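You operate a simulated robot arm through the tools that you are given. There is no shell and no other tool.

Carry out the task below with a simulated robot arm. There is one attempt and no reset: what you move stays moved.

JOB
Unbolt the grey box and move the lump from it to the grate.
Fine: loosen the bolt with the spanner and put it back; undo the hand nut; then shut the lid and tighten the nut again; the other lumps stay.

It is judged by the outcome, as a careful person would: the job done as asked, and still so three seconds after it is handed in. It fails if anything else is knocked over, pushed out of place, dropped, spilled or broken. A push-on lid holds only when it is set on centred and level and pressed home; a screw cap is set on level and turned clockwise until tight.

ROBOT AND FRAMES
A 7-joint arm with a three-finger gripper, fixed in place. Base frame: the origin is on the floor under the middle of its stand, x ahead of it, y to its left, z up; the work surface is at about z = 800. Units: mm, degrees, N and s.
It reaches about 1342 mm from its shoulder. Its first joint turns from -166.0 to 166.0 degrees. Payload 2.69 kg.
Tool frame: the origin (TCP) lies between the finger pads and is the grasp point; the fingertips stand 30 mm ahead of it; z points along the fingers, y is the line along which they close. The gripper opens to 128 mm; its body begins 117 mm behind the TCP.
Orientation is told as [roll, pitch, yaw] about the base's x, y, z axes, in that order, counted from this pose: with the fingers straight down and closing along the base's y, the tool's x points along the base's -x, its y along +y and its z along -z.

CONTROLS
- The arm moves only by the tool nudge_tool. Its argument "moves" is a list that holds one entry, the list of rows, each a list of 6 numbers: the shift along the tool's x, y, z in units of 20 mm (1.0 is 20 mm), then the turn, a rotation vector about the tool's x, y, z in units of 6 degrees (1.0 is 6 degrees). In form: [[[dx, dy, dz, wx, wy, wz], ...]]. A call has 1 to 20 rows; each row shifts and turns the commanded pose from where the row before left it, along the tool's axes as they then stand. "gripper" is the gripper command, from -1 (shut) to 1 (fully open), values between in proportion, set as the call begins (left out, the last holds). A call with a number of a shift or a turn outside -1 to 1 is refused whole. Each row takes 0.2 s and may step no farther than 50 mm and 8.6 degrees from the row before; otherwise, or with a gripper value out of range, the whole call is refused. Where a pose cannot be reached the arm comes as near as it can. A force on the tool above 90 N (or 10 N above the force at the start of the call, whichever is more), or a blocked arm, ends the call early, and 0.2 s more pass. The fingers move at their own pace (about 127 mm/s each) and stop on an object; they squeeze with about 29 N. The grip force told is the motor's: it shows also when the fingers shut on nothing. Time passes only in rows, and 0.2 s behind the last, so rows that do not move let the fingers close. It gives the time, the measured TCP pose, the force on the tool (base axes), the opening and the grip force at its end, in the units of the frame above (readings bear some noise), with the torque about the TCP (base axes, N m) and any sound that the robot's microphone picked up.
- Cameras (640 x 400 px; columns grow to the right, rows downward): "scene" is fixed at [399.5, 499.1, 1591.2]; the picture's right is [0.23, -0.97, 0.00], its down [-0.94, -0.22, -0.26] and it looks along [0.25, 0.06, -0.97] (base axes); focal length 345 px, centre (320, 200). "wrist" rides on the gripper at [58, 54, -131] in the tool frame; the picture's right is [-0.68, 0.74, 0.00], its down [-0.62, -0.57, -0.55] and it looks along [-0.40, -0.37, 0.84] (tool axes); focal length 234 px, centre (320, 200). There is no depth. A picture from a camera that has moved, and an enlarged one, comes with that camera's place and axes in the base frame and with its lens.
- get_image(camera): a new picture of that camera. It takes no simulated time.
- slide_trunk(by): moves the trunk up (or, below 0, down) by that many mm; the arm rides with it, the base frame stays. It gives what a move gives, with no picture.
- zoom(camera, box): a new picture of the part [left, top, right, bottom] of that camera's present view, enlarged. It takes no simulated time.
- sign_off(): hands the job in; it is judged then, once.

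Places have to be worked out from the pictures, the camera data and where the tool is seen. Open the gripper and draw the arm clear of the work before you hand the job in, unless the task says otherwise.

The tools are called after "Request:" as name(argument=value, ...) on one line, values as JSON. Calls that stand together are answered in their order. nudge_tool: Moves the arm, as the interface text tells. Its arguments: {"type":"object","properties":{"moves":{"type":"array","items":{"type":"array","items":{"type":"array","items":{"type":"number"}}}},"gripper":{"type":"number"}},"required":["moves"]} The other tools are called the same way: slide_trunk (by) moves the trunk up or down; get_image (camera) takes a picture; zoom (camera, box) takes an enlarged picture of a part of a camera's view; sign_off () hands the job in.

At the start:

```text
t: 0.0
position: [621.2, 341.2, 1216.6]
tcp_rot: [0.0, 0.0, 0.0]
ft_force: [0.4, 0.5, -0.9]
moment: [0.01, -0.02, 0.0]
gripper_width: 127.8
gripper_force: 0.1
trunk travel left (down, up): [-150.0, 200.0]
```

scene: 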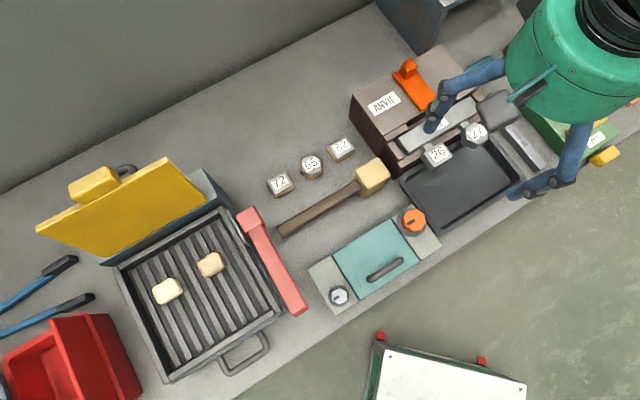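
wrist: 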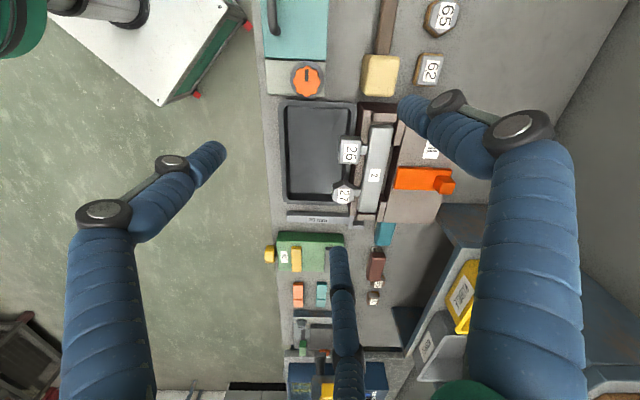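

I'll start by looking closely at the scene from both cameras to identify the grey box, spanner, lumps and grate.

Request:
zoom(camera="scene", box=[290, 180, 470, 330])

Request:
zoom(camera="scene", box=[0, 130, 320, 400])

Request:
zoom(camera="scene", box=[340, 40, 640, 240])

Request:
zoom(camera="wrist", box=[250, 180, 450, 400])

Request:
zoom(camera="wrist", box=[240, 0, 480, 230])

```text
2.67 times, centred on (380, 255) of scene
camera zoom: at [399.5, 499.1, 1591.2], right [0.23, -0.97, 0.0], down [-0.94, -0.22, -0.26], along [0.25, 0.06, -0.97], focal length 921 px, centre (160, 53)
```

zoom: 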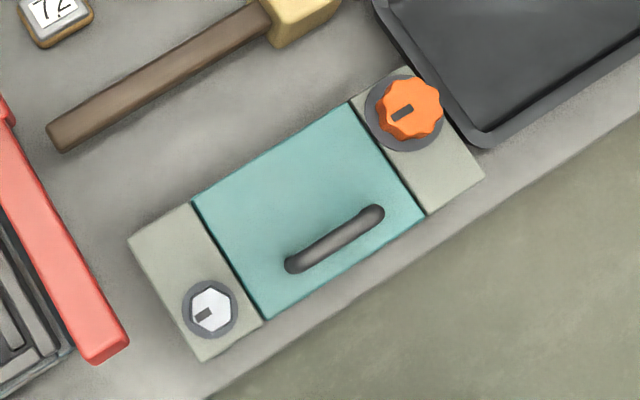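

```text
1.48 times, centred on (160, 265) of scene
camera zoom: at [399.5, 499.1, 1591.2], right [0.23, -0.97, 0.0], down [-0.94, -0.22, -0.26], along [0.25, 0.06, -0.97], focal length 512 px, centre (557, 104)
```

zoom: 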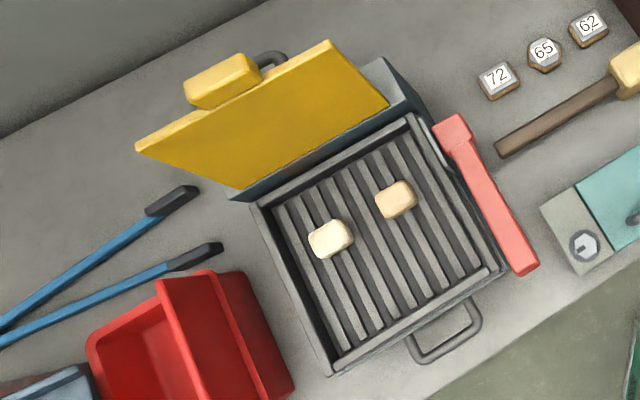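

```text
2.00 times, centred on (490, 140) of scene
camera zoom: at [399.5, 499.1, 1591.2], right [0.23, -0.97, 0.0], down [-0.94, -0.22, -0.26], along [0.25, 0.06, -0.97], focal length 691 px, centre (-20, 320)
```

zoom: 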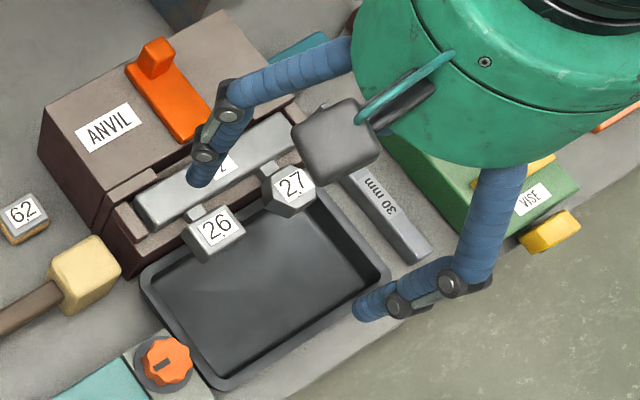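

```text
1.82 times, centred on (350, 290) of wrist
camera zoom: at [563.2, 394.9, 1347.4], right [0.68, 0.74, 0.0], down [0.62, -0.57, 0.55], along [0.4, -0.37, -0.84], focal length 426 px, centre (266, 36)
```

zoom: 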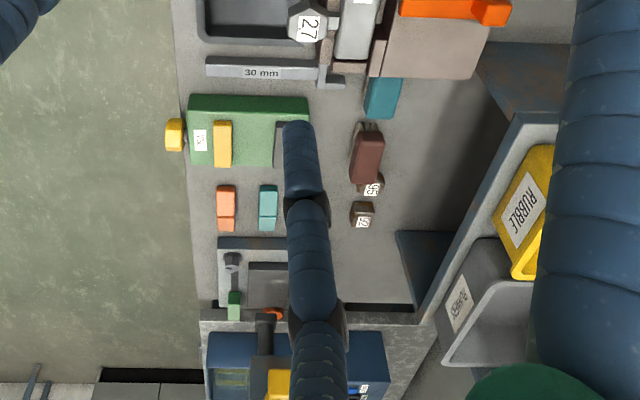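

```text
1.74 times, centred on (360, 115) of wrist
camera zoom: at [563.2, 394.9, 1347.4], right [0.68, 0.74, 0.0], down [0.62, -0.57, 0.55], along [0.4, -0.37, -0.84], focal length 407 px, centre (250, 348)
```

zoom: 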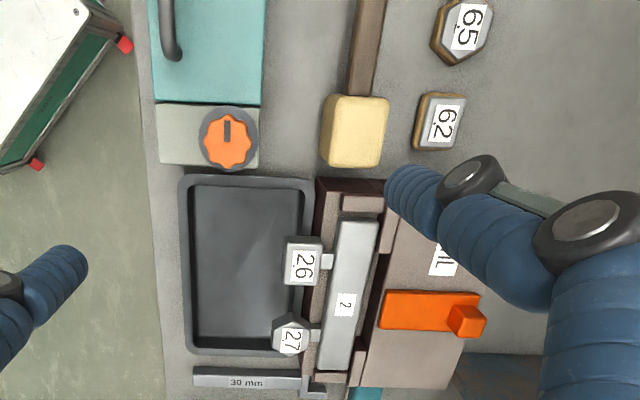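

The grey box with the teal lid (hex bolt at one end, orange hand nut at the other) looks to be the target; the spanner might be the "30 mm" bar near the tray. I'll draw the hand back toward the base to get clear views of the bench.

Request:
nudge_tool(moves=[[[1, 0, 0, 0, 0, 0], [1, 0, 0, 0, 0, 0], [1, 0, 0, 0, 0, 0], [1, 0, 0, 0, 0, 0], [1, 0, 0, 0, 0, 0], [1, 0, 0, 0, 0, 0], [1, 0, 0, 0, 0, 0], [1, 0, 0, 0, 0, 0]]])

Request:
get_image(camera="scene")

Request:
get_image(camera="wrist")

```text
t: 1.8
position: [460.0, 342.4, 1216.8]
tcp_rot: [0.0, 0.1, -0.1]
ft_force: [0.9, 0.0, -0.4]
moment: [-0.04, -0.01, -0.04]
gripper_width: 128.1
gripper_force: 0.1
trunk travel left (down, up): [-150.0, 200.0]
```

```text
taken
```

scene: 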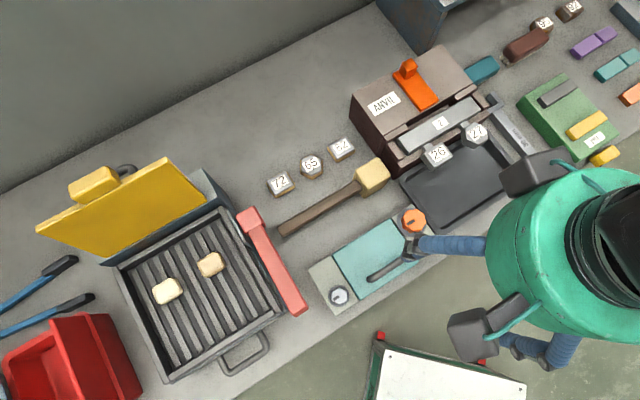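

```text
taken
camera wrist: at [402.6, 394.3, 1347.5], right [0.68, 0.74, 0.0], down [0.62, -0.57, 0.55], along [0.4, -0.37, -0.84], focal length 234 px, centre (320, 200)
```

wrist: 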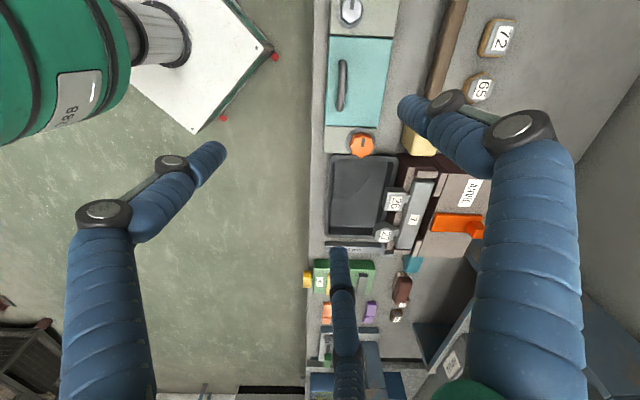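

Clearer now. I'll zoom in on the right side of the bench to look for the spanner.

Request:
zoom(camera="scene", box=[460, 0, 640, 180])

Request:
zoom(camera="scene", box=[340, 40, 540, 240])

Request:
zoom(camera="scene", box=[0, 240, 160, 400])

Request:
zoom(camera="wrist", box=[280, 220, 480, 400])

```text
2.22 times, centred on (550, 90) of scene
camera zoom: at [399.5, 499.1, 1591.2], right [0.23, -0.97, 0.0], down [-0.94, -0.22, -0.26], along [0.25, 0.06, -0.97], focal length 768 px, centre (-191, 444)
```

zoom: 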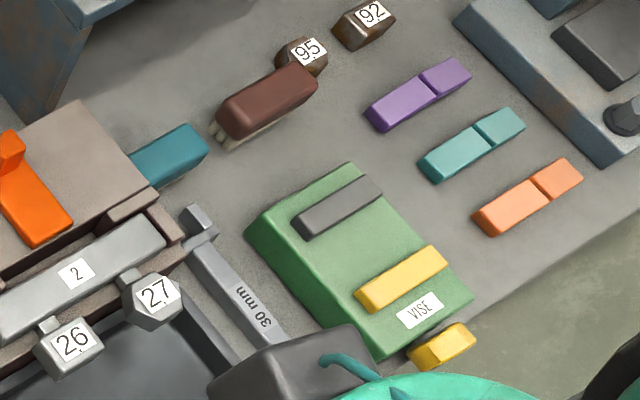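

```text
2.00 times, centred on (440, 140) of scene
camera zoom: at [399.5, 499.1, 1591.2], right [0.23, -0.97, 0.0], down [-0.94, -0.22, -0.26], along [0.25, 0.06, -0.97], focal length 691 px, centre (80, 320)
```

zoom: 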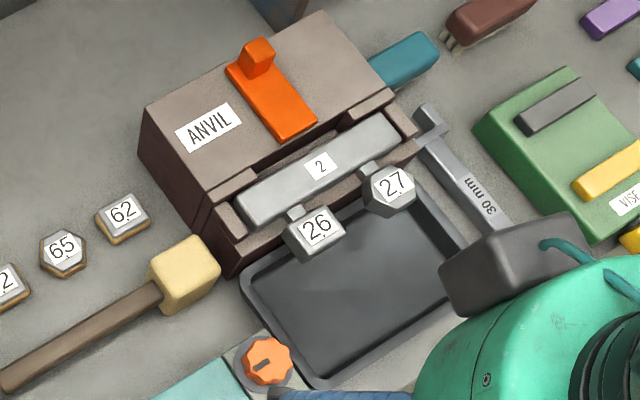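

```text
2.50 times, centred on (80, 320) of scene
camera zoom: at [399.5, 499.1, 1591.2], right [0.23, -0.97, 0.0], down [-0.94, -0.22, -0.26], along [0.25, 0.06, -0.97], focal length 863 px, centre (920, -100)
```

zoom: 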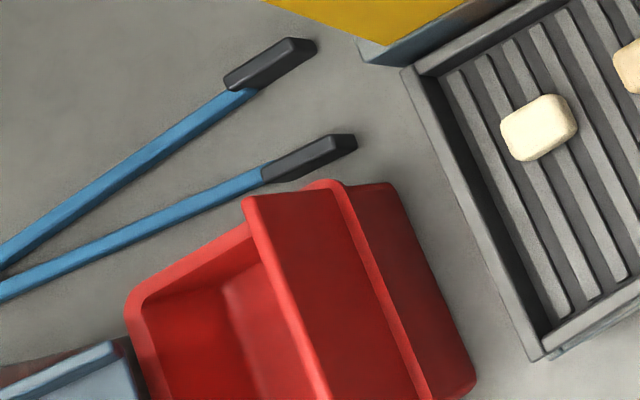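

```text
2.22 times, centred on (380, 310) of wrist
camera zoom: at [402.6, 394.3, 1347.5], right [0.68, 0.74, 0.0], down [0.62, -0.57, 0.55], along [0.4, -0.37, -0.84], focal length 520 px, centre (187, -44)
```

zoom: 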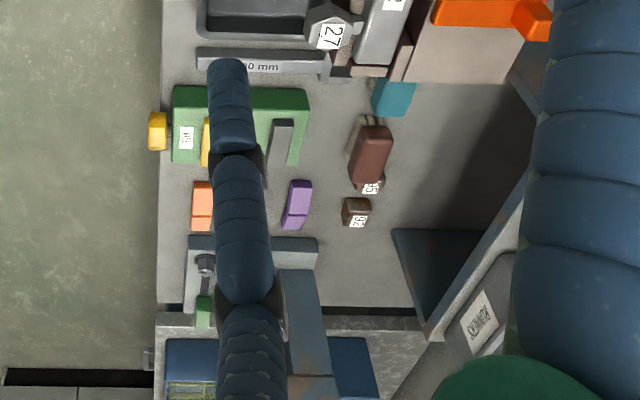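

The "30 mm" item lines up with the ~30 mm hex bolt, so it is likely the spanner. I'll move the wrist camera over it for a closer view.

Request:
nudge_tool(moves=[[[-0.975, -0.379, 0.4, 0, 0, 0], [-0.975, -0.379, 0.4, 0, 0, 0], [-0.975, -0.379, 0.4, 0, 0, 0], [-0.975, -0.379, 0.4, 0, 0, 0], [-0.975, -0.379, 0.4, 0, 0, 0], [-0.975, -0.379, 0.4, 0, 0, 0], [-0.975, -0.379, 0.4, 0, 0, 0], [-0.975, -0.379, 0.4, 0, 0, 0], [-0.975, -0.379, 0.4, 0, 0, 0], [-0.975, -0.379, 0.4, 0, 0, 0], [-0.975, -0.379, 0.4, 0, 0, 0], [-0.975, -0.379, 0.4, 0, 0, 0], [-0.975, -0.379, 0.4, 0, 0, 0], [-0.975, -0.379, 0.4, 0, 0, 0]]])

Request:
get_image(camera="wrist")

Request:
zoom(camera="wrist", box=[220, 80, 460, 280])

```text
t: 4.8
position: [735.6, 234.0, 1103.5]
tcp_rot: [0.0, 0.1, 0.1]
ft_force: [-0.1, 0.0, 0.0]
moment: [0.05, -0.02, 0.02]
gripper_width: 128.3
gripper_force: 0.1
trunk travel left (down, up): [-150.0, 200.0]
```

```text
taken
camera wrist: at [676.8, 287.1, 1236.1], right [0.68, 0.74, 0.0], down [0.62, -0.57, 0.55], along [0.4, -0.37, -0.84], focal length 234 px, centre (320, 200)
```

wrist: 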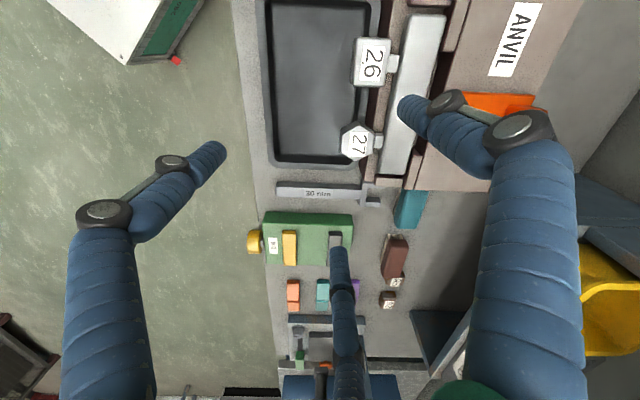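

```text
2.00 times, centred on (340, 180) of wrist
camera zoom: at [676.8, 287.1, 1236.1], right [0.68, 0.74, 0.0], down [0.62, -0.57, 0.55], along [0.4, -0.37, -0.84], focal length 468 px, centre (280, 240)
```

zoom: 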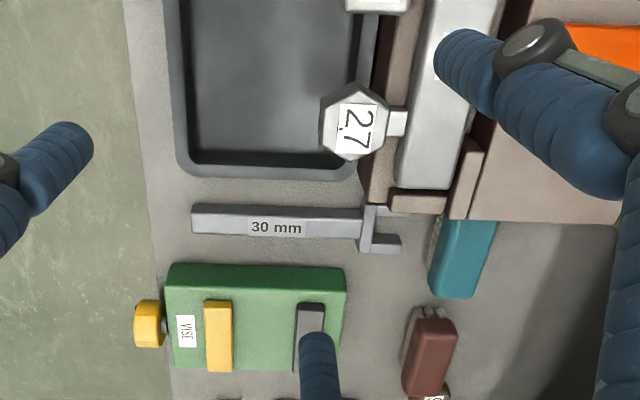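

That is clearly an open-ended 30 mm spanner lying between the tray and the green vise. Next I'll view the grey box with bolt and hand nut from closer up.

Request:
nudge_tool(moves=[[[0.96, 0.72, 0.15, 0, 0, 0], [0.96, 0.72, 0.15, 0, 0, 0], [0.96, 0.72, 0.15, 0, 0, 0], [0.96, 0.72, 0.15, 0, 0, 0], [0.96, 0.72, 0.15, 0, 0, 0], [0.96, 0.72, 0.15, 0, 0, 0], [0.96, 0.72, 0.15, 0, 0, 0], [0.96, 0.72, 0.15, 0, 0, 0], [0.96, 0.72, 0.15, 0, 0, 0], [0.96, 0.72, 0.15, 0, 0, 0], [0.96, 0.72, 0.15, 0, 0, 0], [0.96, 0.72, 0.15, 0, 0, 0], [0.96, 0.72, 0.15, 0, 0, 0], [0.96, 0.72, 0.15, 0, 0, 0], [0.96, 0.72, 0.15, 0, 0, 0], [0.96, 0.72, 0.15, 0, 0, 0], [0.96, 0.72, 0.15, 0, 0, 0]]])

Request:
get_image(camera="wrist")

Request:
get_image(camera="scene")

```text
t: 8.4
position: [407.8, 480.0, 1054.1]
tcp_rot: [0.0, 0.0, 0.1]
ft_force: [-0.6, -0.4, -0.1]
moment: [0.01, 0.02, 0.02]
gripper_width: 128.1
gripper_force: 0.0
trunk travel left (down, up): [-150.0, 200.0]
```

```text
taken
camera wrist: at [349.3, 533.1, 1185.3], right [0.68, 0.74, 0.0], down [0.62, -0.57, 0.55], along [0.4, -0.37, -0.84], focal length 234 px, centre (320, 200)
```

wrist: 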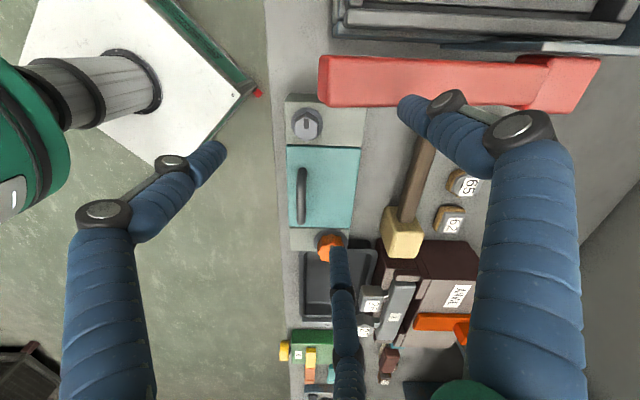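

```text
taken
```

scene: 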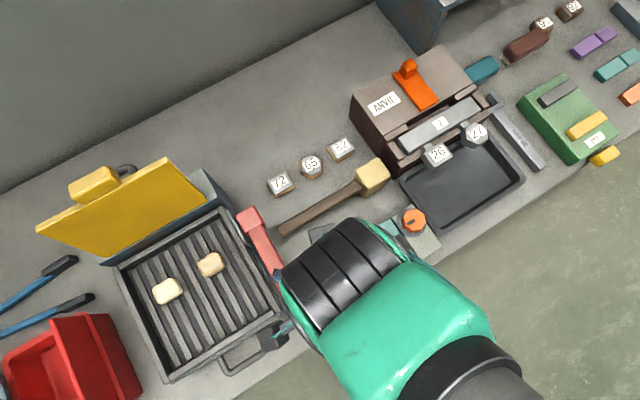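

The box is centered now; zooming in on it and on the grate.

Request:
zoom(camera="wrist", box=[260, 80, 400, 270])

Request:
zoom(camera="wrist", box=[270, 80, 390, 160])

Request:
zoom(camera="scene", box=[470, 80, 590, 180])

Request:
zoom(camera="scene", box=[100, 180, 320, 390])

```text
2.11 times, centred on (330, 175) of wrist
camera zoom: at [349.3, 533.1, 1185.3], right [0.68, 0.74, 0.0], down [0.62, -0.57, 0.55], along [0.4, -0.37, -0.84], focal length 493 px, centre (299, 253)
```

zoom: 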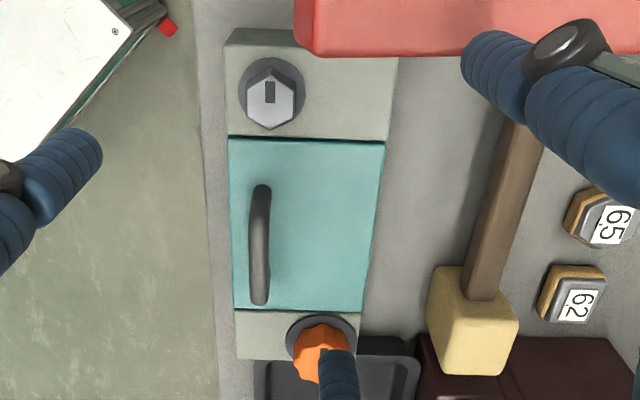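

```text
5.00 times, centred on (330, 120) of wrist
camera zoom: at [349.3, 533.1, 1185.3], right [0.68, 0.74, 0.0], down [0.62, -0.57, 0.55], along [0.4, -0.37, -0.84], focal length 1171 px, centre (270, 600)
```

zoom: 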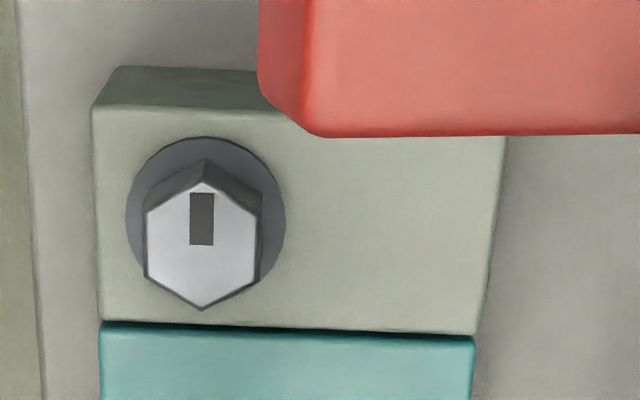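

```text
4.00 times, centred on (530, 130) of scene
camera zoom: at [399.5, 499.1, 1591.2], right [0.23, -0.97, 0.0], down [-0.94, -0.22, -0.26], along [0.25, 0.06, -0.97], focal length 1382 px, centre (-520, 480)
```

zoom: 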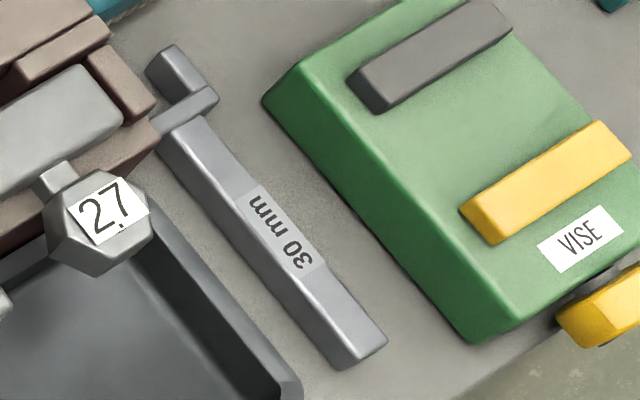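

```text
1.90 times, centred on (210, 285) of scene
camera zoom: at [399.5, 499.1, 1591.2], right [0.23, -0.97, 0.0], down [-0.94, -0.22, -0.26], along [0.25, 0.06, -0.97], focal length 658 px, centre (530, 38)
```

zoom: 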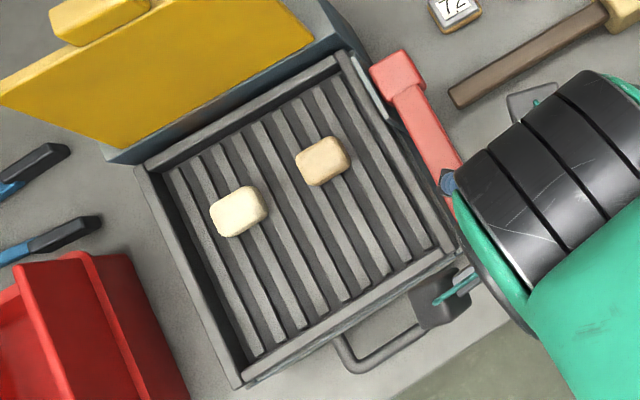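

The camera geometry shows the bench turned 45°: the bolt top is near (401, 462, 891), the box top is at z≈860, and the salmon lever sits high (z≈1000–1050) left of the bolt. I'll retreat along my approach path and go to hover near the spanner.

Request:
nudge_tool(moves=[[[-0.96, -0.72, -0.15, 0, 0, 0], [-0.96, -0.72, -0.15, 0, 0, 0], [-0.96, -0.72, -0.15, 0, 0, 0], [-0.96, -0.72, -0.15, 0, 0, 0], [-0.96, -0.72, -0.15, 0, 0, 0], [-0.96, -0.72, -0.15, 0, 0, 0], [-0.96, -0.72, -0.15, 0, 0, 0], [-0.96, -0.72, -0.15, 0, 0, 0], [-1, -0.9, -0.15, 0, 0, 0], [-1, -0.9, -0.15, 0, 0, 0], [-1, -0.9, -0.15, 0, 0, 0], [-1, -0.9, 0, 0, 0, 0], [-1, -0.9, 0, 0, 0, 0], [-1, -0.9, 0, 0, 0, 0], [-1, -0.9, 0, 0, 0, 0], [-1, -0.9, 0, 0, 0, 0], [-1, -0.9, 0, 0, 0, 0]]])

Request:
get_image(camera="wrist")

Request:
get_image(camera="scene")

```text
t: 12.0
position: [743.6, 202.8, 1084.9]
tcp_rot: [0.0, 0.0, 0.0]
ft_force: [-1.3, 0.2, -0.7]
moment: [0.0, -0.04, -0.01]
gripper_width: 128.2
gripper_force: 0.1
trunk travel left (down, up): [-150.0, 200.0]
```

```text
taken
camera wrist: at [684.3, 255.6, 1216.9], right [0.68, 0.74, 0.0], down [0.62, -0.57, 0.55], along [0.4, -0.37, -0.84], focal length 234 px, centre (320, 200)
```

wrist: 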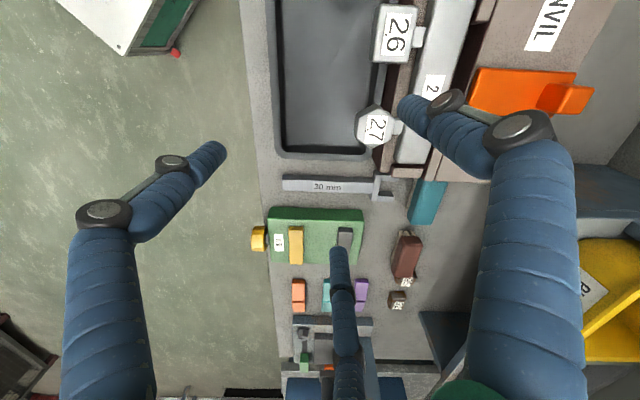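

```text
taken
```

scene: 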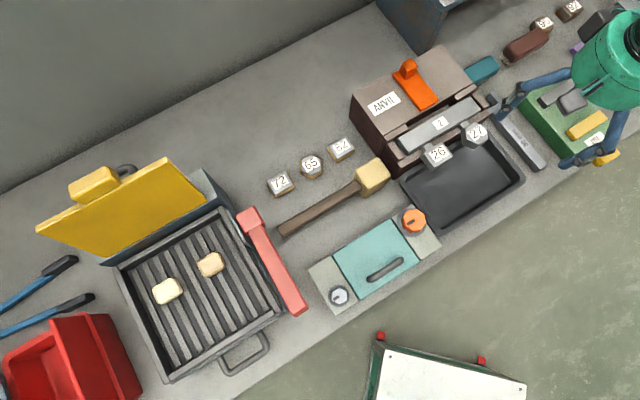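

Now moving over the spanner handle and turning the hand 45° so the fingers close across the handle.

Request:
nudge_tool(moves=[[[-0.76, -0.9, 0.7, 0, 0, 0], [-0.76, -0.9, 0.7, 0, 0, 0], [-0.76, -0.9, 0.7, 0, 0, 0], [-0.76, -0.9, 0.7, 0, 0, 0], [-0.76, -0.9, 0.7, 0, 0, 0], [-0.76, -0.9, 0.7, 0, 0, 0], [0, 0, 0, 0, 0, -0.9375], [0, 0, 0, 0, 0, -0.9375], [0, 0, 0, 0, 0, -0.9375], [0, 0, 0, 0, 0, -0.9375], [0, 0, 0, 0, 0, -0.9375], [0, 0, 0, 0, 0, -0.9375], [0, 0, 0, 0, 0, -0.9375], [0, 0, 0, 0, 0, -0.9375], [0, 0, 0, 0, 0, 0]]])

Request:
get_image(camera="wrist")

Request:
get_image(camera="scene")

```text
t: 15.2
position: [833.0, 94.3, 1002.8]
tcp_rot: [0.1, -0.1, 45.1]
ft_force: [-0.6, -0.3, 0.2]
moment: [-0.02, 0.02, 0.0]
gripper_width: 128.0
gripper_force: 0.0
trunk travel left (down, up): [-150.0, 200.0]
```

```text
taken
camera wrist: at [753.5, 90.6, 1133.4], right [-0.04, 1.0, 0.0], down [0.84, 0.04, 0.55], along [0.55, 0.02, -0.84], focal length 234 px, centre (320, 200)
```

wrist: 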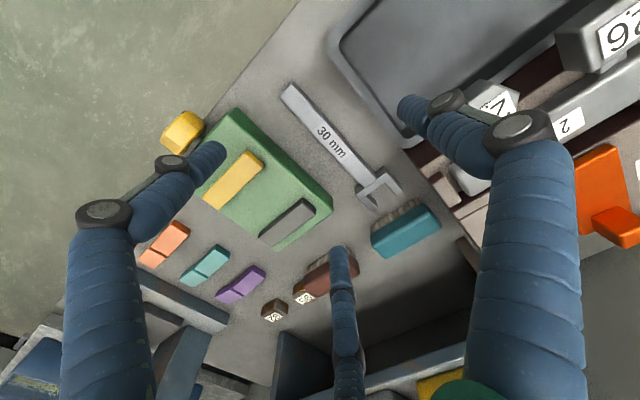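

```text
taken
```

scene: 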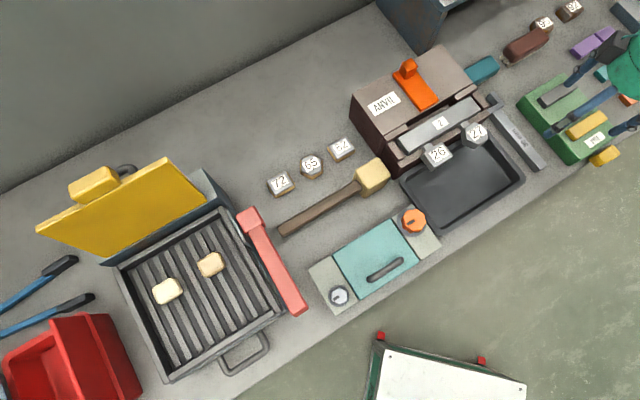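

Zooming in on the spanner to measure its position, height and the gaps beside it.

Request:
zoom(camera="wrist", box=[265, 70, 425, 220])

Request:
zoom(camera="scene", box=[470, 80, 590, 180])

```text
2.67 times, centred on (345, 145) of wrist
camera zoom: at [753.5, 90.6, 1133.4], right [-0.04, 1.0, 0.0], down [0.84, 0.04, 0.55], along [0.55, 0.02, -0.84], focal length 624 px, centre (253, 347)
```

zoom: 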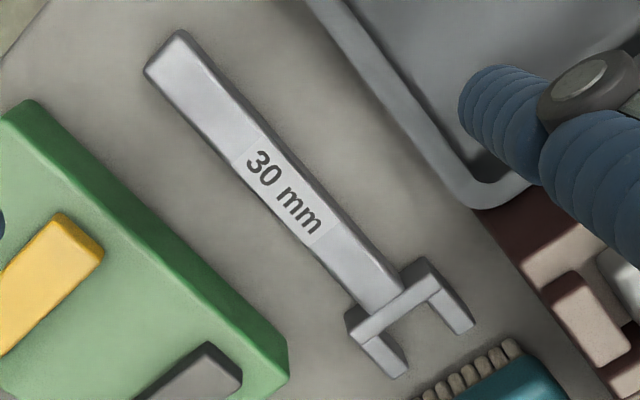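

```text
4.00 times, centred on (530, 130) of scene
camera zoom: at [399.5, 499.1, 1591.2], right [0.23, -0.97, 0.0], down [-0.94, -0.22, -0.26], along [0.25, 0.06, -0.97], focal length 1382 px, centre (-520, 480)
```

zoom: 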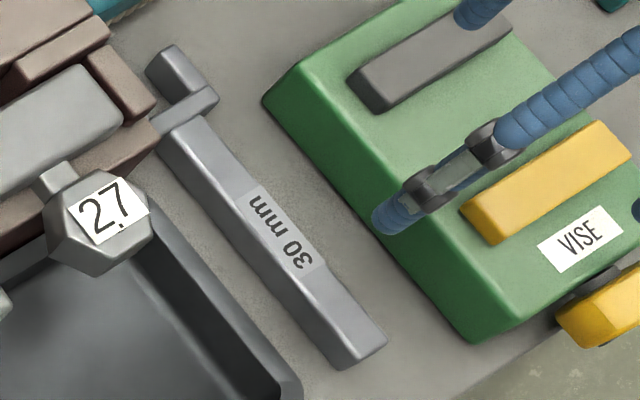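

Gaps either side of the spanner are about 40 mm. Before descending I'll test how the fingers converge, by closing the gripper partly in the air and looking.

Request:
nudge_tool(moves=[[[0.4, -0.3, 0, 0, 0, 0], [0, 0, 0, 0, 0, 0], [0, 0, 0, 0, 0, 0], [0, 0, 0, 0, 0, 0]]], gripper=-0.2)

Request:
get_image(camera="wrist")

Request:
zoom(camera="wrist", box=[220, 70, 420, 250])

```text
t: 16.2
position: [831.5, 85.2, 1001.9]
tcp_rot: [0.0, 0.1, 45.0]
ft_force: [-0.5, 0.4, 0.1]
moment: [-0.02, 0.0, 0.0]
gripper_width: 51.1
gripper_force: 0.1
trunk travel left (down, up): [-150.0, 200.0]
```

```text
taken
camera wrist: at [752.4, 81.2, 1133.2], right [-0.04, 1.0, 0.0], down [0.84, 0.04, 0.55], along [0.55, 0.02, -0.84], focal length 234 px, centre (320, 200)
```

wrist: 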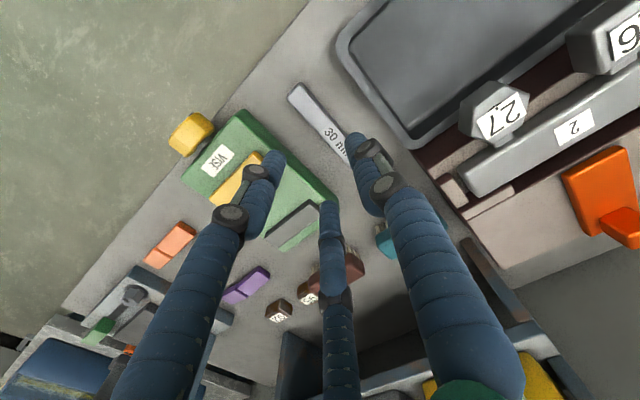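

```text
2.22 times, centred on (320, 160) of wrist
camera zoom: at [752.4, 81.2, 1133.2], right [-0.04, 1.0, 0.0], down [0.84, 0.04, 0.55], along [0.55, 0.02, -0.84], focal length 520 px, centre (320, 289)
```

zoom: 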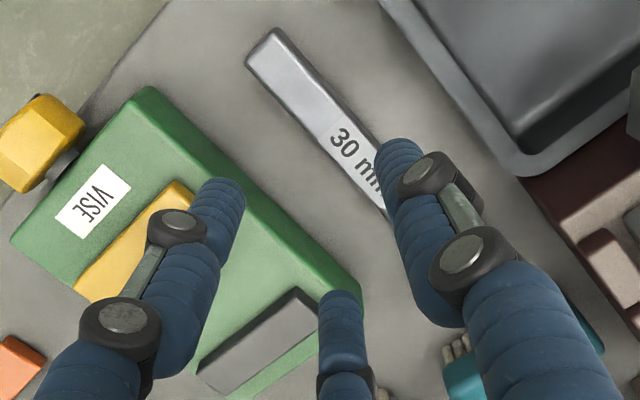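

The three fingers converge at 120° (thumb on the tray side, two fingers on the vise side). I'll open to ~74 mm, offset 8 mm toward the vise so the bar sits between them, and descend part way to check clearances.

Request:
nudge_tool(moves=[[[0, -0.4, 0, 0, 0, 0], [0, 0, 1, 0, 0, 0], [0, 0, 1, 0, 0, 0], [0, 0, 1, 0, 0, 0], [0, 0, 1, 0, 0, 0], [0, 0, 1, 0, 0, 0], [0, 0, 0.75, 0, 0, 0], [0, 0, 0, 0, 0, 0]]], gripper=0.15)

Request:
get_image(camera="wrist")

Request:
zoom(camera="wrist", box=[220, 70, 420, 250])

Request:
zoom(camera="scene", box=[440, 40, 640, 220])

```text
t: 18.0
position: [838.3, 78.5, 887.5]
tcp_rot: [0.0, 0.0, 45.0]
ft_force: [-0.2, -0.6, 0.1]
moment: [-0.02, -0.01, 0.01]
gripper_width: 73.8
gripper_force: 0.0
trunk travel left (down, up): [-150.0, 200.0]
```

```text
taken
camera wrist: at [759.3, 74.6, 1018.4], right [-0.04, 1.0, 0.0], down [0.84, 0.03, 0.55], along [0.55, 0.02, -0.84], focal length 234 px, centre (320, 200)
```

wrist: 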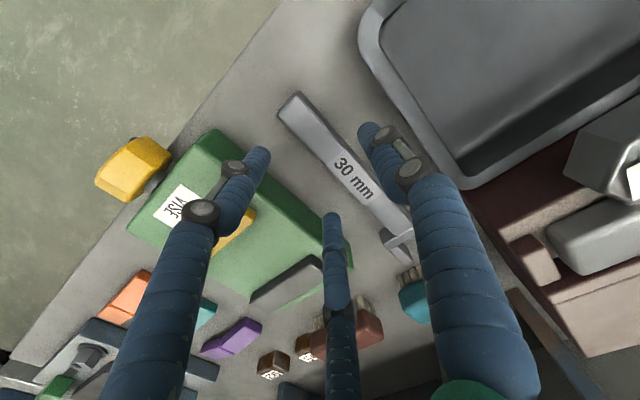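

```text
2.22 times, centred on (320, 160) of wrist
camera zoom: at [759.3, 74.6, 1018.4], right [-0.04, 1.0, 0.0], down [0.84, 0.03, 0.55], along [0.55, 0.02, -0.84], focal length 520 px, centre (320, 289)
```

zoom: 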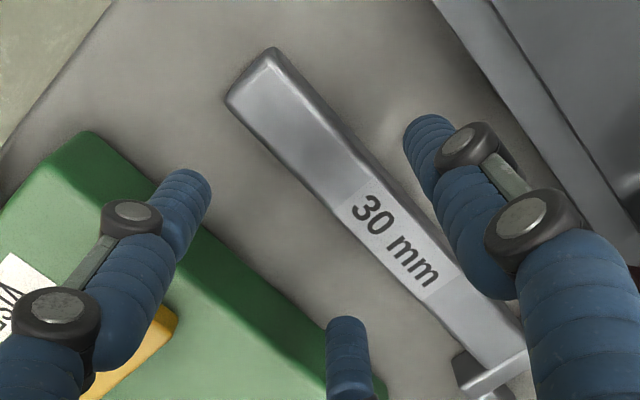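

```text
2.22 times, centred on (540, 130) of scene
camera zoom: at [399.5, 499.1, 1591.2], right [0.23, -0.97, 0.0], down [-0.94, -0.22, -0.26], along [0.25, 0.06, -0.97], focal length 768 px, centre (-169, 356)
```

zoom: 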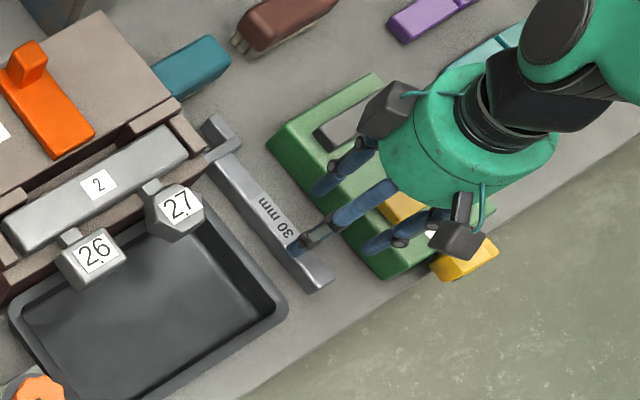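

Bar is about 21 mm wide, centred at u≈528 (x≈838, y≈92 along its line), top at z≈820, and the fingers clear both the tray and the vise. Descending the rest of the way with fingertips just above the bench.

Request:
nudge_tool(moves=[[[0, 0, 0.9, 0, 0, 0], [0, 0, 0.9, 0, 0, 0], [0, 0, 0.5, 0, 0, 0], [0, 0, 0.3, 0, 0, 0], [0, 0, 0, 0, 0, 0]]])

Request:
zoom(camera="wrist", box=[220, 60, 440, 260])

```text
t: 19.2
position: [837.2, 77.6, 835.0]
tcp_rot: [0.1, -0.1, 45.0]
ft_force: [0.3, -0.5, -0.3]
moment: [0.02, 0.03, -0.04]
gripper_width: 73.8
gripper_force: 0.1
trunk travel left (down, up): [-150.0, 200.0]
```

```text
2.00 times, centred on (330, 160) of wrist
camera zoom: at [758.7, 74.8, 966.6], right [-0.04, 1.0, 0.0], down [0.84, 0.03, 0.55], along [0.55, 0.02, -0.84], focal length 468 px, centre (300, 280)
```

zoom: 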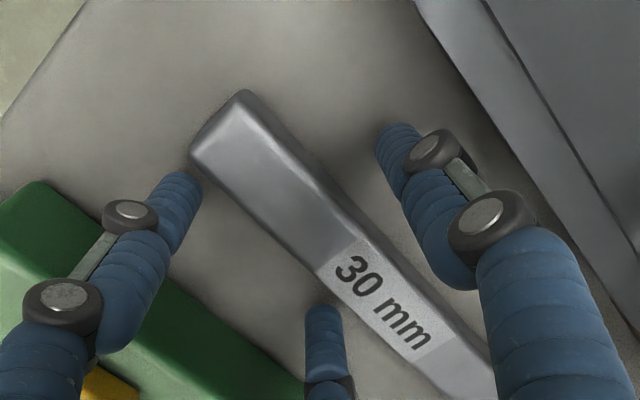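

Clear of everything. I'll shift 10 mm toward the middle of the handle so the rear finger is well onto the bar, then close.

Request:
nudge_tool(moves=[[[-0.5, 0, 0, 0, 0, 0], [0, 0, 0, 0, 0, 0]]])

Request:
nudge_tool(moves=[[[0, 0, 0, 0, 0, 0], [0, 0, 0, 0, 0, 0], [0, 0, 0, 0, 0, 0], [0, 0, 0, 0, 0, 0]]], gripper=-1)

Request:
get_image(camera="wrist")

Request:
zoom(camera="wrist", box=[220, 60, 440, 260])

```text
t: 19.8
position: [845.8, 86.9, 835.2]
tcp_rot: [0.0, -0.1, 45.0]
ft_force: [-0.6, 0.4, 0.1]
moment: [-0.02, 0.07, 0.03]
gripper_width: 73.9
gripper_force: 0.0
trunk travel left (down, up): [-150.0, 200.0]
```

```text
t: 20.8
position: [845.9, 85.7, 835.0]
tcp_rot: [-0.1, 0.0, 44.9]
ft_force: [0.1, 1.2, 0.3]
moment: [0.14, 0.01, 0.1]
gripper_width: 39.0
gripper_force: 28.9
trunk travel left (down, up): [-150.0, 200.0]
```

```text
taken
camera wrist: at [766.1, 82.1, 966.6], right [-0.04, 1.0, 0.0], down [0.84, 0.04, 0.55], along [0.55, 0.02, -0.84], focal length 234 px, centre (320, 200)
```

wrist: 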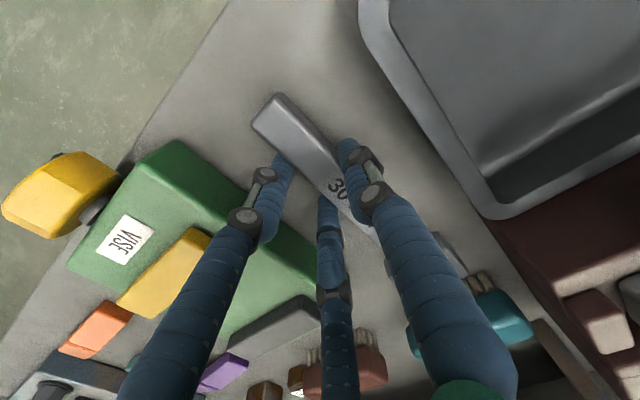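

```text
2.00 times, centred on (330, 160) of wrist
camera zoom: at [766.1, 82.1, 966.6], right [-0.04, 1.0, 0.0], down [0.84, 0.04, 0.55], along [0.55, 0.02, -0.84], focal length 468 px, centre (300, 280)
```

zoom: 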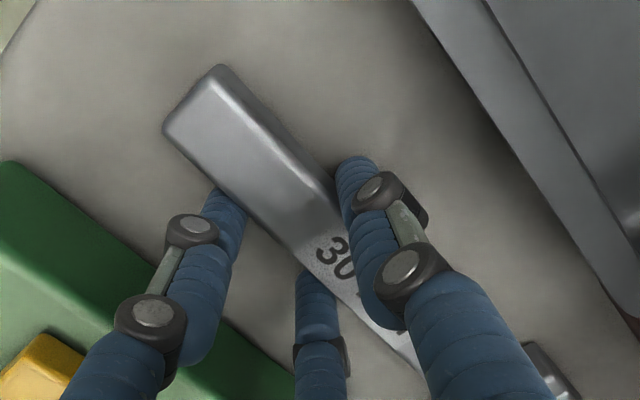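

Gripped (width 39, 29 N). Lifting gently and checking whether the spanner stays level.

Request:
nudge_tool(moves=[[[0, 0, -0.3, 0, 0, 0], [0, 0, -0.4, 0, 0, 0], [0, 0, -0.5, 0, 0, 0], [0, 0, -0.8, 0, 0, 0], [0, 0, -0.8, 0, 0, 0], [0, 0, 0, 0, 0, 0]]])

Request:
get_image(camera="wrist")

Request:
zoom(camera="scene", box=[440, 40, 640, 220])

```text
t: 22.2
position: [844.2, 86.9, 892.4]
tcp_rot: [0.0, 0.0, 45.0]
ft_force: [-1.1, -0.2, 0.0]
moment: [-0.01, -0.01, 0.04]
gripper_width: 1.9
gripper_force: 29.2
trunk travel left (down, up): [-150.0, 200.0]
```

```text
taken
camera wrist: at [763.7, 83.1, 1022.9], right [-0.04, 1.0, 0.0], down [0.84, 0.03, 0.55], along [0.55, 0.02, -0.84], focal length 234 px, centre (320, 200)
```

wrist: 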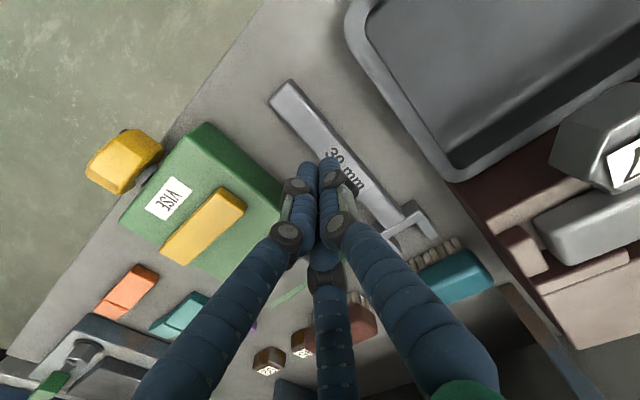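

```text
2.22 times, centred on (540, 130) of scene
camera zoom: at [399.5, 499.1, 1591.2], right [0.23, -0.97, 0.0], down [-0.94, -0.22, -0.26], along [0.25, 0.06, -0.97], focal length 768 px, centre (-169, 356)
```

zoom: 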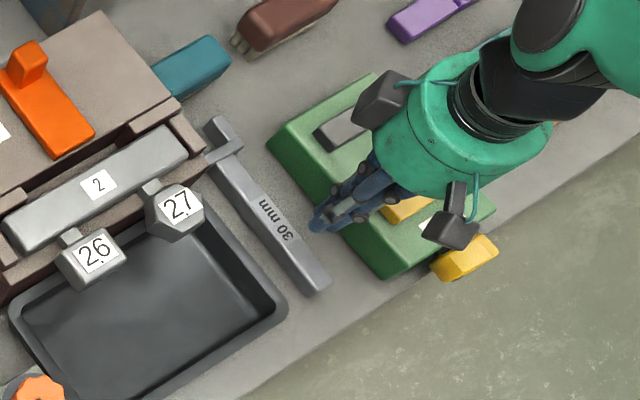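

The spanner slipped out – it's still lying in place. My grip was too shallow and too far from its centre of mass (est. v≈725). I'll reopen, move ~45 mm up the handle and look again.

Request:
nudge_tool(moves=[[[0, 0, -0.5, 0, 0, 0], [-0.6, 0, 0, 0, 0, 0], [-0.6, 0, 0, 0, 0, 0], [-0.6, 0, 0, 0, 0, 0], [-0.5, 0, 0, 0, 0, 0], [0, 0, 0, 0, 0, 0]]], gripper=0.2)

Request:
get_image(camera="wrist")

Request:
zoom(camera="wrist", box=[220, 60, 440, 260])

Request:
zoom(camera="scene", box=[470, 80, 590, 180])

```text
t: 23.6
position: [876.1, 118.4, 902.1]
tcp_rot: [0.0, -0.1, 45.0]
ft_force: [0.6, -0.1, 0.3]
moment: [0.02, 0.01, -0.01]
gripper_width: 76.8
gripper_force: 0.1
trunk travel left (down, up): [-150.0, 200.0]
```

```text
taken
camera wrist: at [798.3, 114.9, 1032.8], right [-0.04, 1.0, 0.0], down [0.84, 0.04, 0.55], along [0.55, 0.02, -0.84], focal length 234 px, centre (320, 200)
```

wrist: 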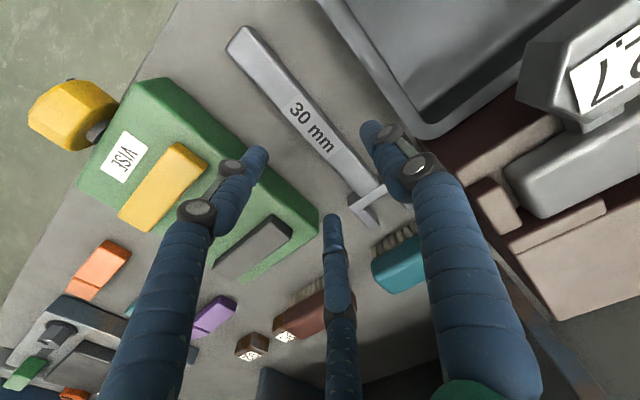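

```text
2.00 times, centred on (330, 160) of wrist
camera zoom: at [798.3, 114.9, 1032.8], right [-0.04, 1.0, 0.0], down [0.84, 0.04, 0.55], along [0.55, 0.02, -0.84], focal length 468 px, centre (300, 280)
```

zoom: 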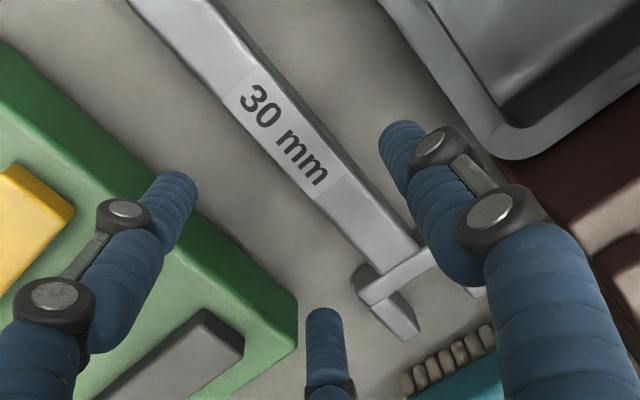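

```text
4.00 times, centred on (530, 130) of scene
camera zoom: at [399.5, 499.1, 1591.2], right [0.23, -0.97, 0.0], down [-0.94, -0.22, -0.26], along [0.25, 0.06, -0.97], focal length 1382 px, centre (-520, 480)
```

zoom: 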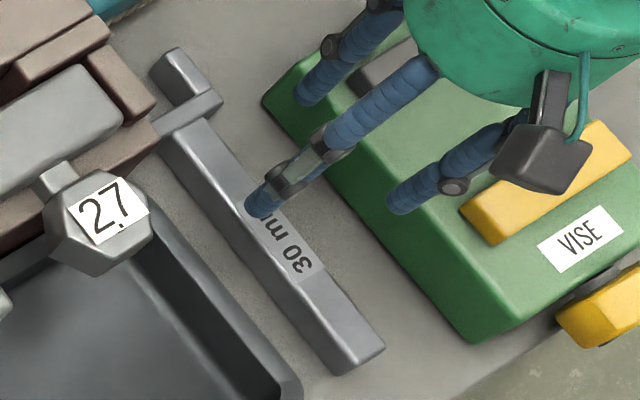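

Spanner essentially unmoved. Now at v≈703 on the handle; descending to just touching the bench for a deeper grip.

Request:
nudge_tool(moves=[[[0, 0, 0.9, 0, 0, 0], [0, 0, 0.9, 0, 0, 0], [0, 0, 0.9, 0, 0, 0], [0, 0, 0.6, 0, 0, 0], [0, 0, 0.2, 0, 0, 0], [0, 0, 0, 0, 0, 0]]])

Request:
get_image(camera="wrist")

```text
t: 25.0
position: [877.8, 119.9, 830.7]
tcp_rot: [0.0, 0.0, 45.0]
ft_force: [0.6, 0.2, 0.4]
moment: [0.0, -0.01, -0.03]
gripper_width: 76.7
gripper_force: 0.0
trunk travel left (down, up): [-150.0, 200.0]
```

```text
taken
camera wrist: at [797.3, 115.1, 962.5], right [-0.04, 1.0, 0.0], down [0.84, 0.04, 0.55], along [0.55, 0.02, -0.84], focal length 234 px, centre (320, 200)
```

wrist: 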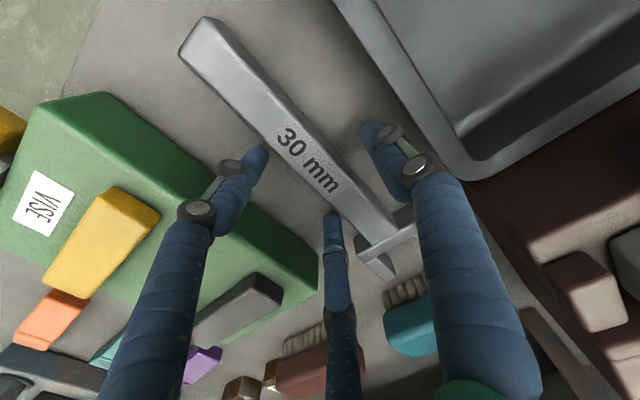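

No bench contact yet at TCP z≈831. I'll step down a few mm more, feeling for the bench.

Request:
nudge_tool(moves=[[[0, 0, 0.1, 0, 0, 0], [0, 0, 0.1, 0, 0, 0], [0, 0, 0, 0, 0, 0]]])

```text
t: 25.8
position: [877.7, 118.5, 827.9]
tcp_rot: [-0.1, 0.0, 45.1]
ft_force: [-1.0, -2.2, 6.2]
moment: [-0.05, 0.27, 0.13]
gripper_width: 77.1
gripper_force: 0.1
trunk travel left (down, up): [-150.0, 200.0]
```

Light bench contact (6 N) at z≈828. I'll back off 1 mm and close.

Request:
nudge_tool(moves=[[[0, 0, -0.08, 0, 0, 0], [0, 0, 0, 0, 0, 0], [0, 0, 0, 0, 0, 0], [0, 0, 0, 0, 0, 0], [0, 0, 0, 0, 0, 0]]], gripper=-1)

Request:
zoom(camera="wrist", box=[220, 60, 440, 260])

```text
t: 27.0
position: [876.8, 119.8, 830.2]
tcp_rot: [-0.1, -0.1, 45.0]
ft_force: [4.3, 3.0, 12.8]
moment: [0.24, 0.11, -0.2]
gripper_width: 38.8
gripper_force: 28.8
trunk travel left (down, up): [-150.0, 200.0]
```

```text
2.00 times, centred on (330, 160) of wrist
camera zoom: at [797.3, 115.6, 960.9], right [-0.04, 1.0, 0.0], down [0.83, 0.03, 0.55], along [0.55, 0.02, -0.84], focal length 468 px, centre (300, 280)
```

zoom: 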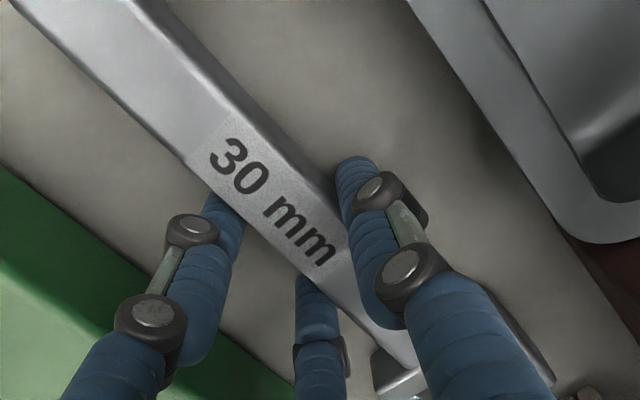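

Firm closure with tips pressed to the bench (12.8 N). Lifting very slowly and checking the grip width.

Request:
nudge_tool(moves=[[[0, 0, -0.1, 0, 0, 0], [0, 0, -0.1, 0, 0, 0], [0, 0, -0.1, 0, 0, 0], [0, 0, -0.1, 0, 0, 0], [0, 0, -0.1, 0, 0, 0], [0, 0, 0, 0, 0, 0]]])

Request:
zoom(camera="wrist", box=[220, 60, 440, 260])

```text
t: 28.4
position: [875.9, 118.2, 839.5]
tcp_rot: [0.0, 0.0, 45.0]
ft_force: [-0.7, -0.2, -3.2]
moment: [-0.07, 0.02, 0.0]
gripper_width: 38.6
gripper_force: 29.4
trunk travel left (down, up): [-150.0, 200.0]
```

```text
2.00 times, centred on (330, 160) of wrist
camera zoom: at [797.8, 115.2, 970.1], right [-0.04, 1.0, 0.0], down [0.84, 0.04, 0.55], along [0.55, 0.02, -0.84], focal length 468 px, centre (300, 280)
```

zoom: 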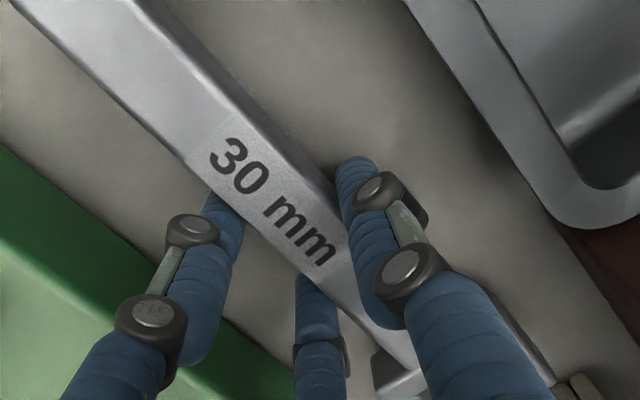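

Lifted cleanly: spanner weighs about 3 N and stays level. But with the thumb side doing the pushing and the hand near the salmon lever, the other hand orientation (two fingers pushing, yaw −135°) would be better, so I'll set it back down at its original spot and regrasp turned 180°.

Request:
nudge_tool(moves=[[[0, 0.2, 0, 0, 0, 0], [0, 0, 0.2, 0, 0, 0], [0, 0, 0.2, 0, 0, 0], [0, 0, 0, 0, 0, 0]]])

Request:
nudge_tool(moves=[[[0, 0, 0, 0, 0, 0], [0, 0, 0, 0, 0, 0], [0, 0, -0.4, 0, 0, 0], [0, 0, -0.9, 0, 0, 0], [0, 0, -0.9, 0, 0, 0], [0, 0, -0.9, 0, 0, 0], [0, 0, -0.9, 0, 0, 0], [0, 0, 0, 0, 0, 0]]], gripper=0.2)

Request:
get_image(camera="wrist")

```text
t: 29.4
position: [874.3, 121.7, 830.6]
tcp_rot: [0.0, 0.1, 45.1]
ft_force: [-0.3, -0.6, -2.9]
moment: [-0.06, -0.01, -0.01]
gripper_width: 38.7
gripper_force: 28.7
trunk travel left (down, up): [-150.0, 200.0]
```

```text
t: 31.2
position: [874.0, 123.0, 909.5]
tcp_rot: [0.1, 0.0, 44.9]
ft_force: [0.2, -0.7, 0.8]
moment: [-0.04, -0.01, -0.01]
gripper_width: 76.7
gripper_force: 0.1
trunk travel left (down, up): [-150.0, 200.0]
```

```text
taken
camera wrist: at [794.9, 118.6, 1040.8], right [-0.04, 1.0, 0.0], down [0.84, 0.04, 0.55], along [0.55, 0.02, -0.84], focal length 234 px, centre (320, 200)
```

wrist: 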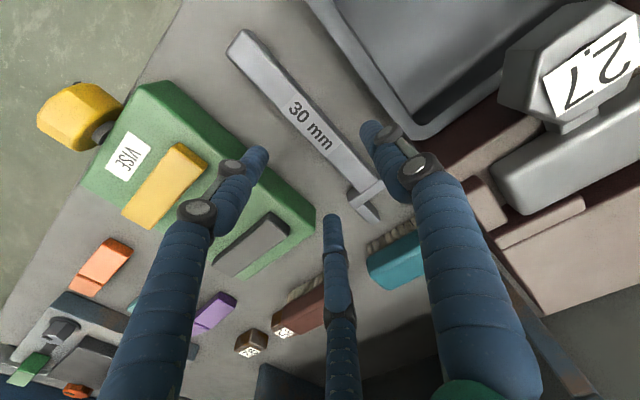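

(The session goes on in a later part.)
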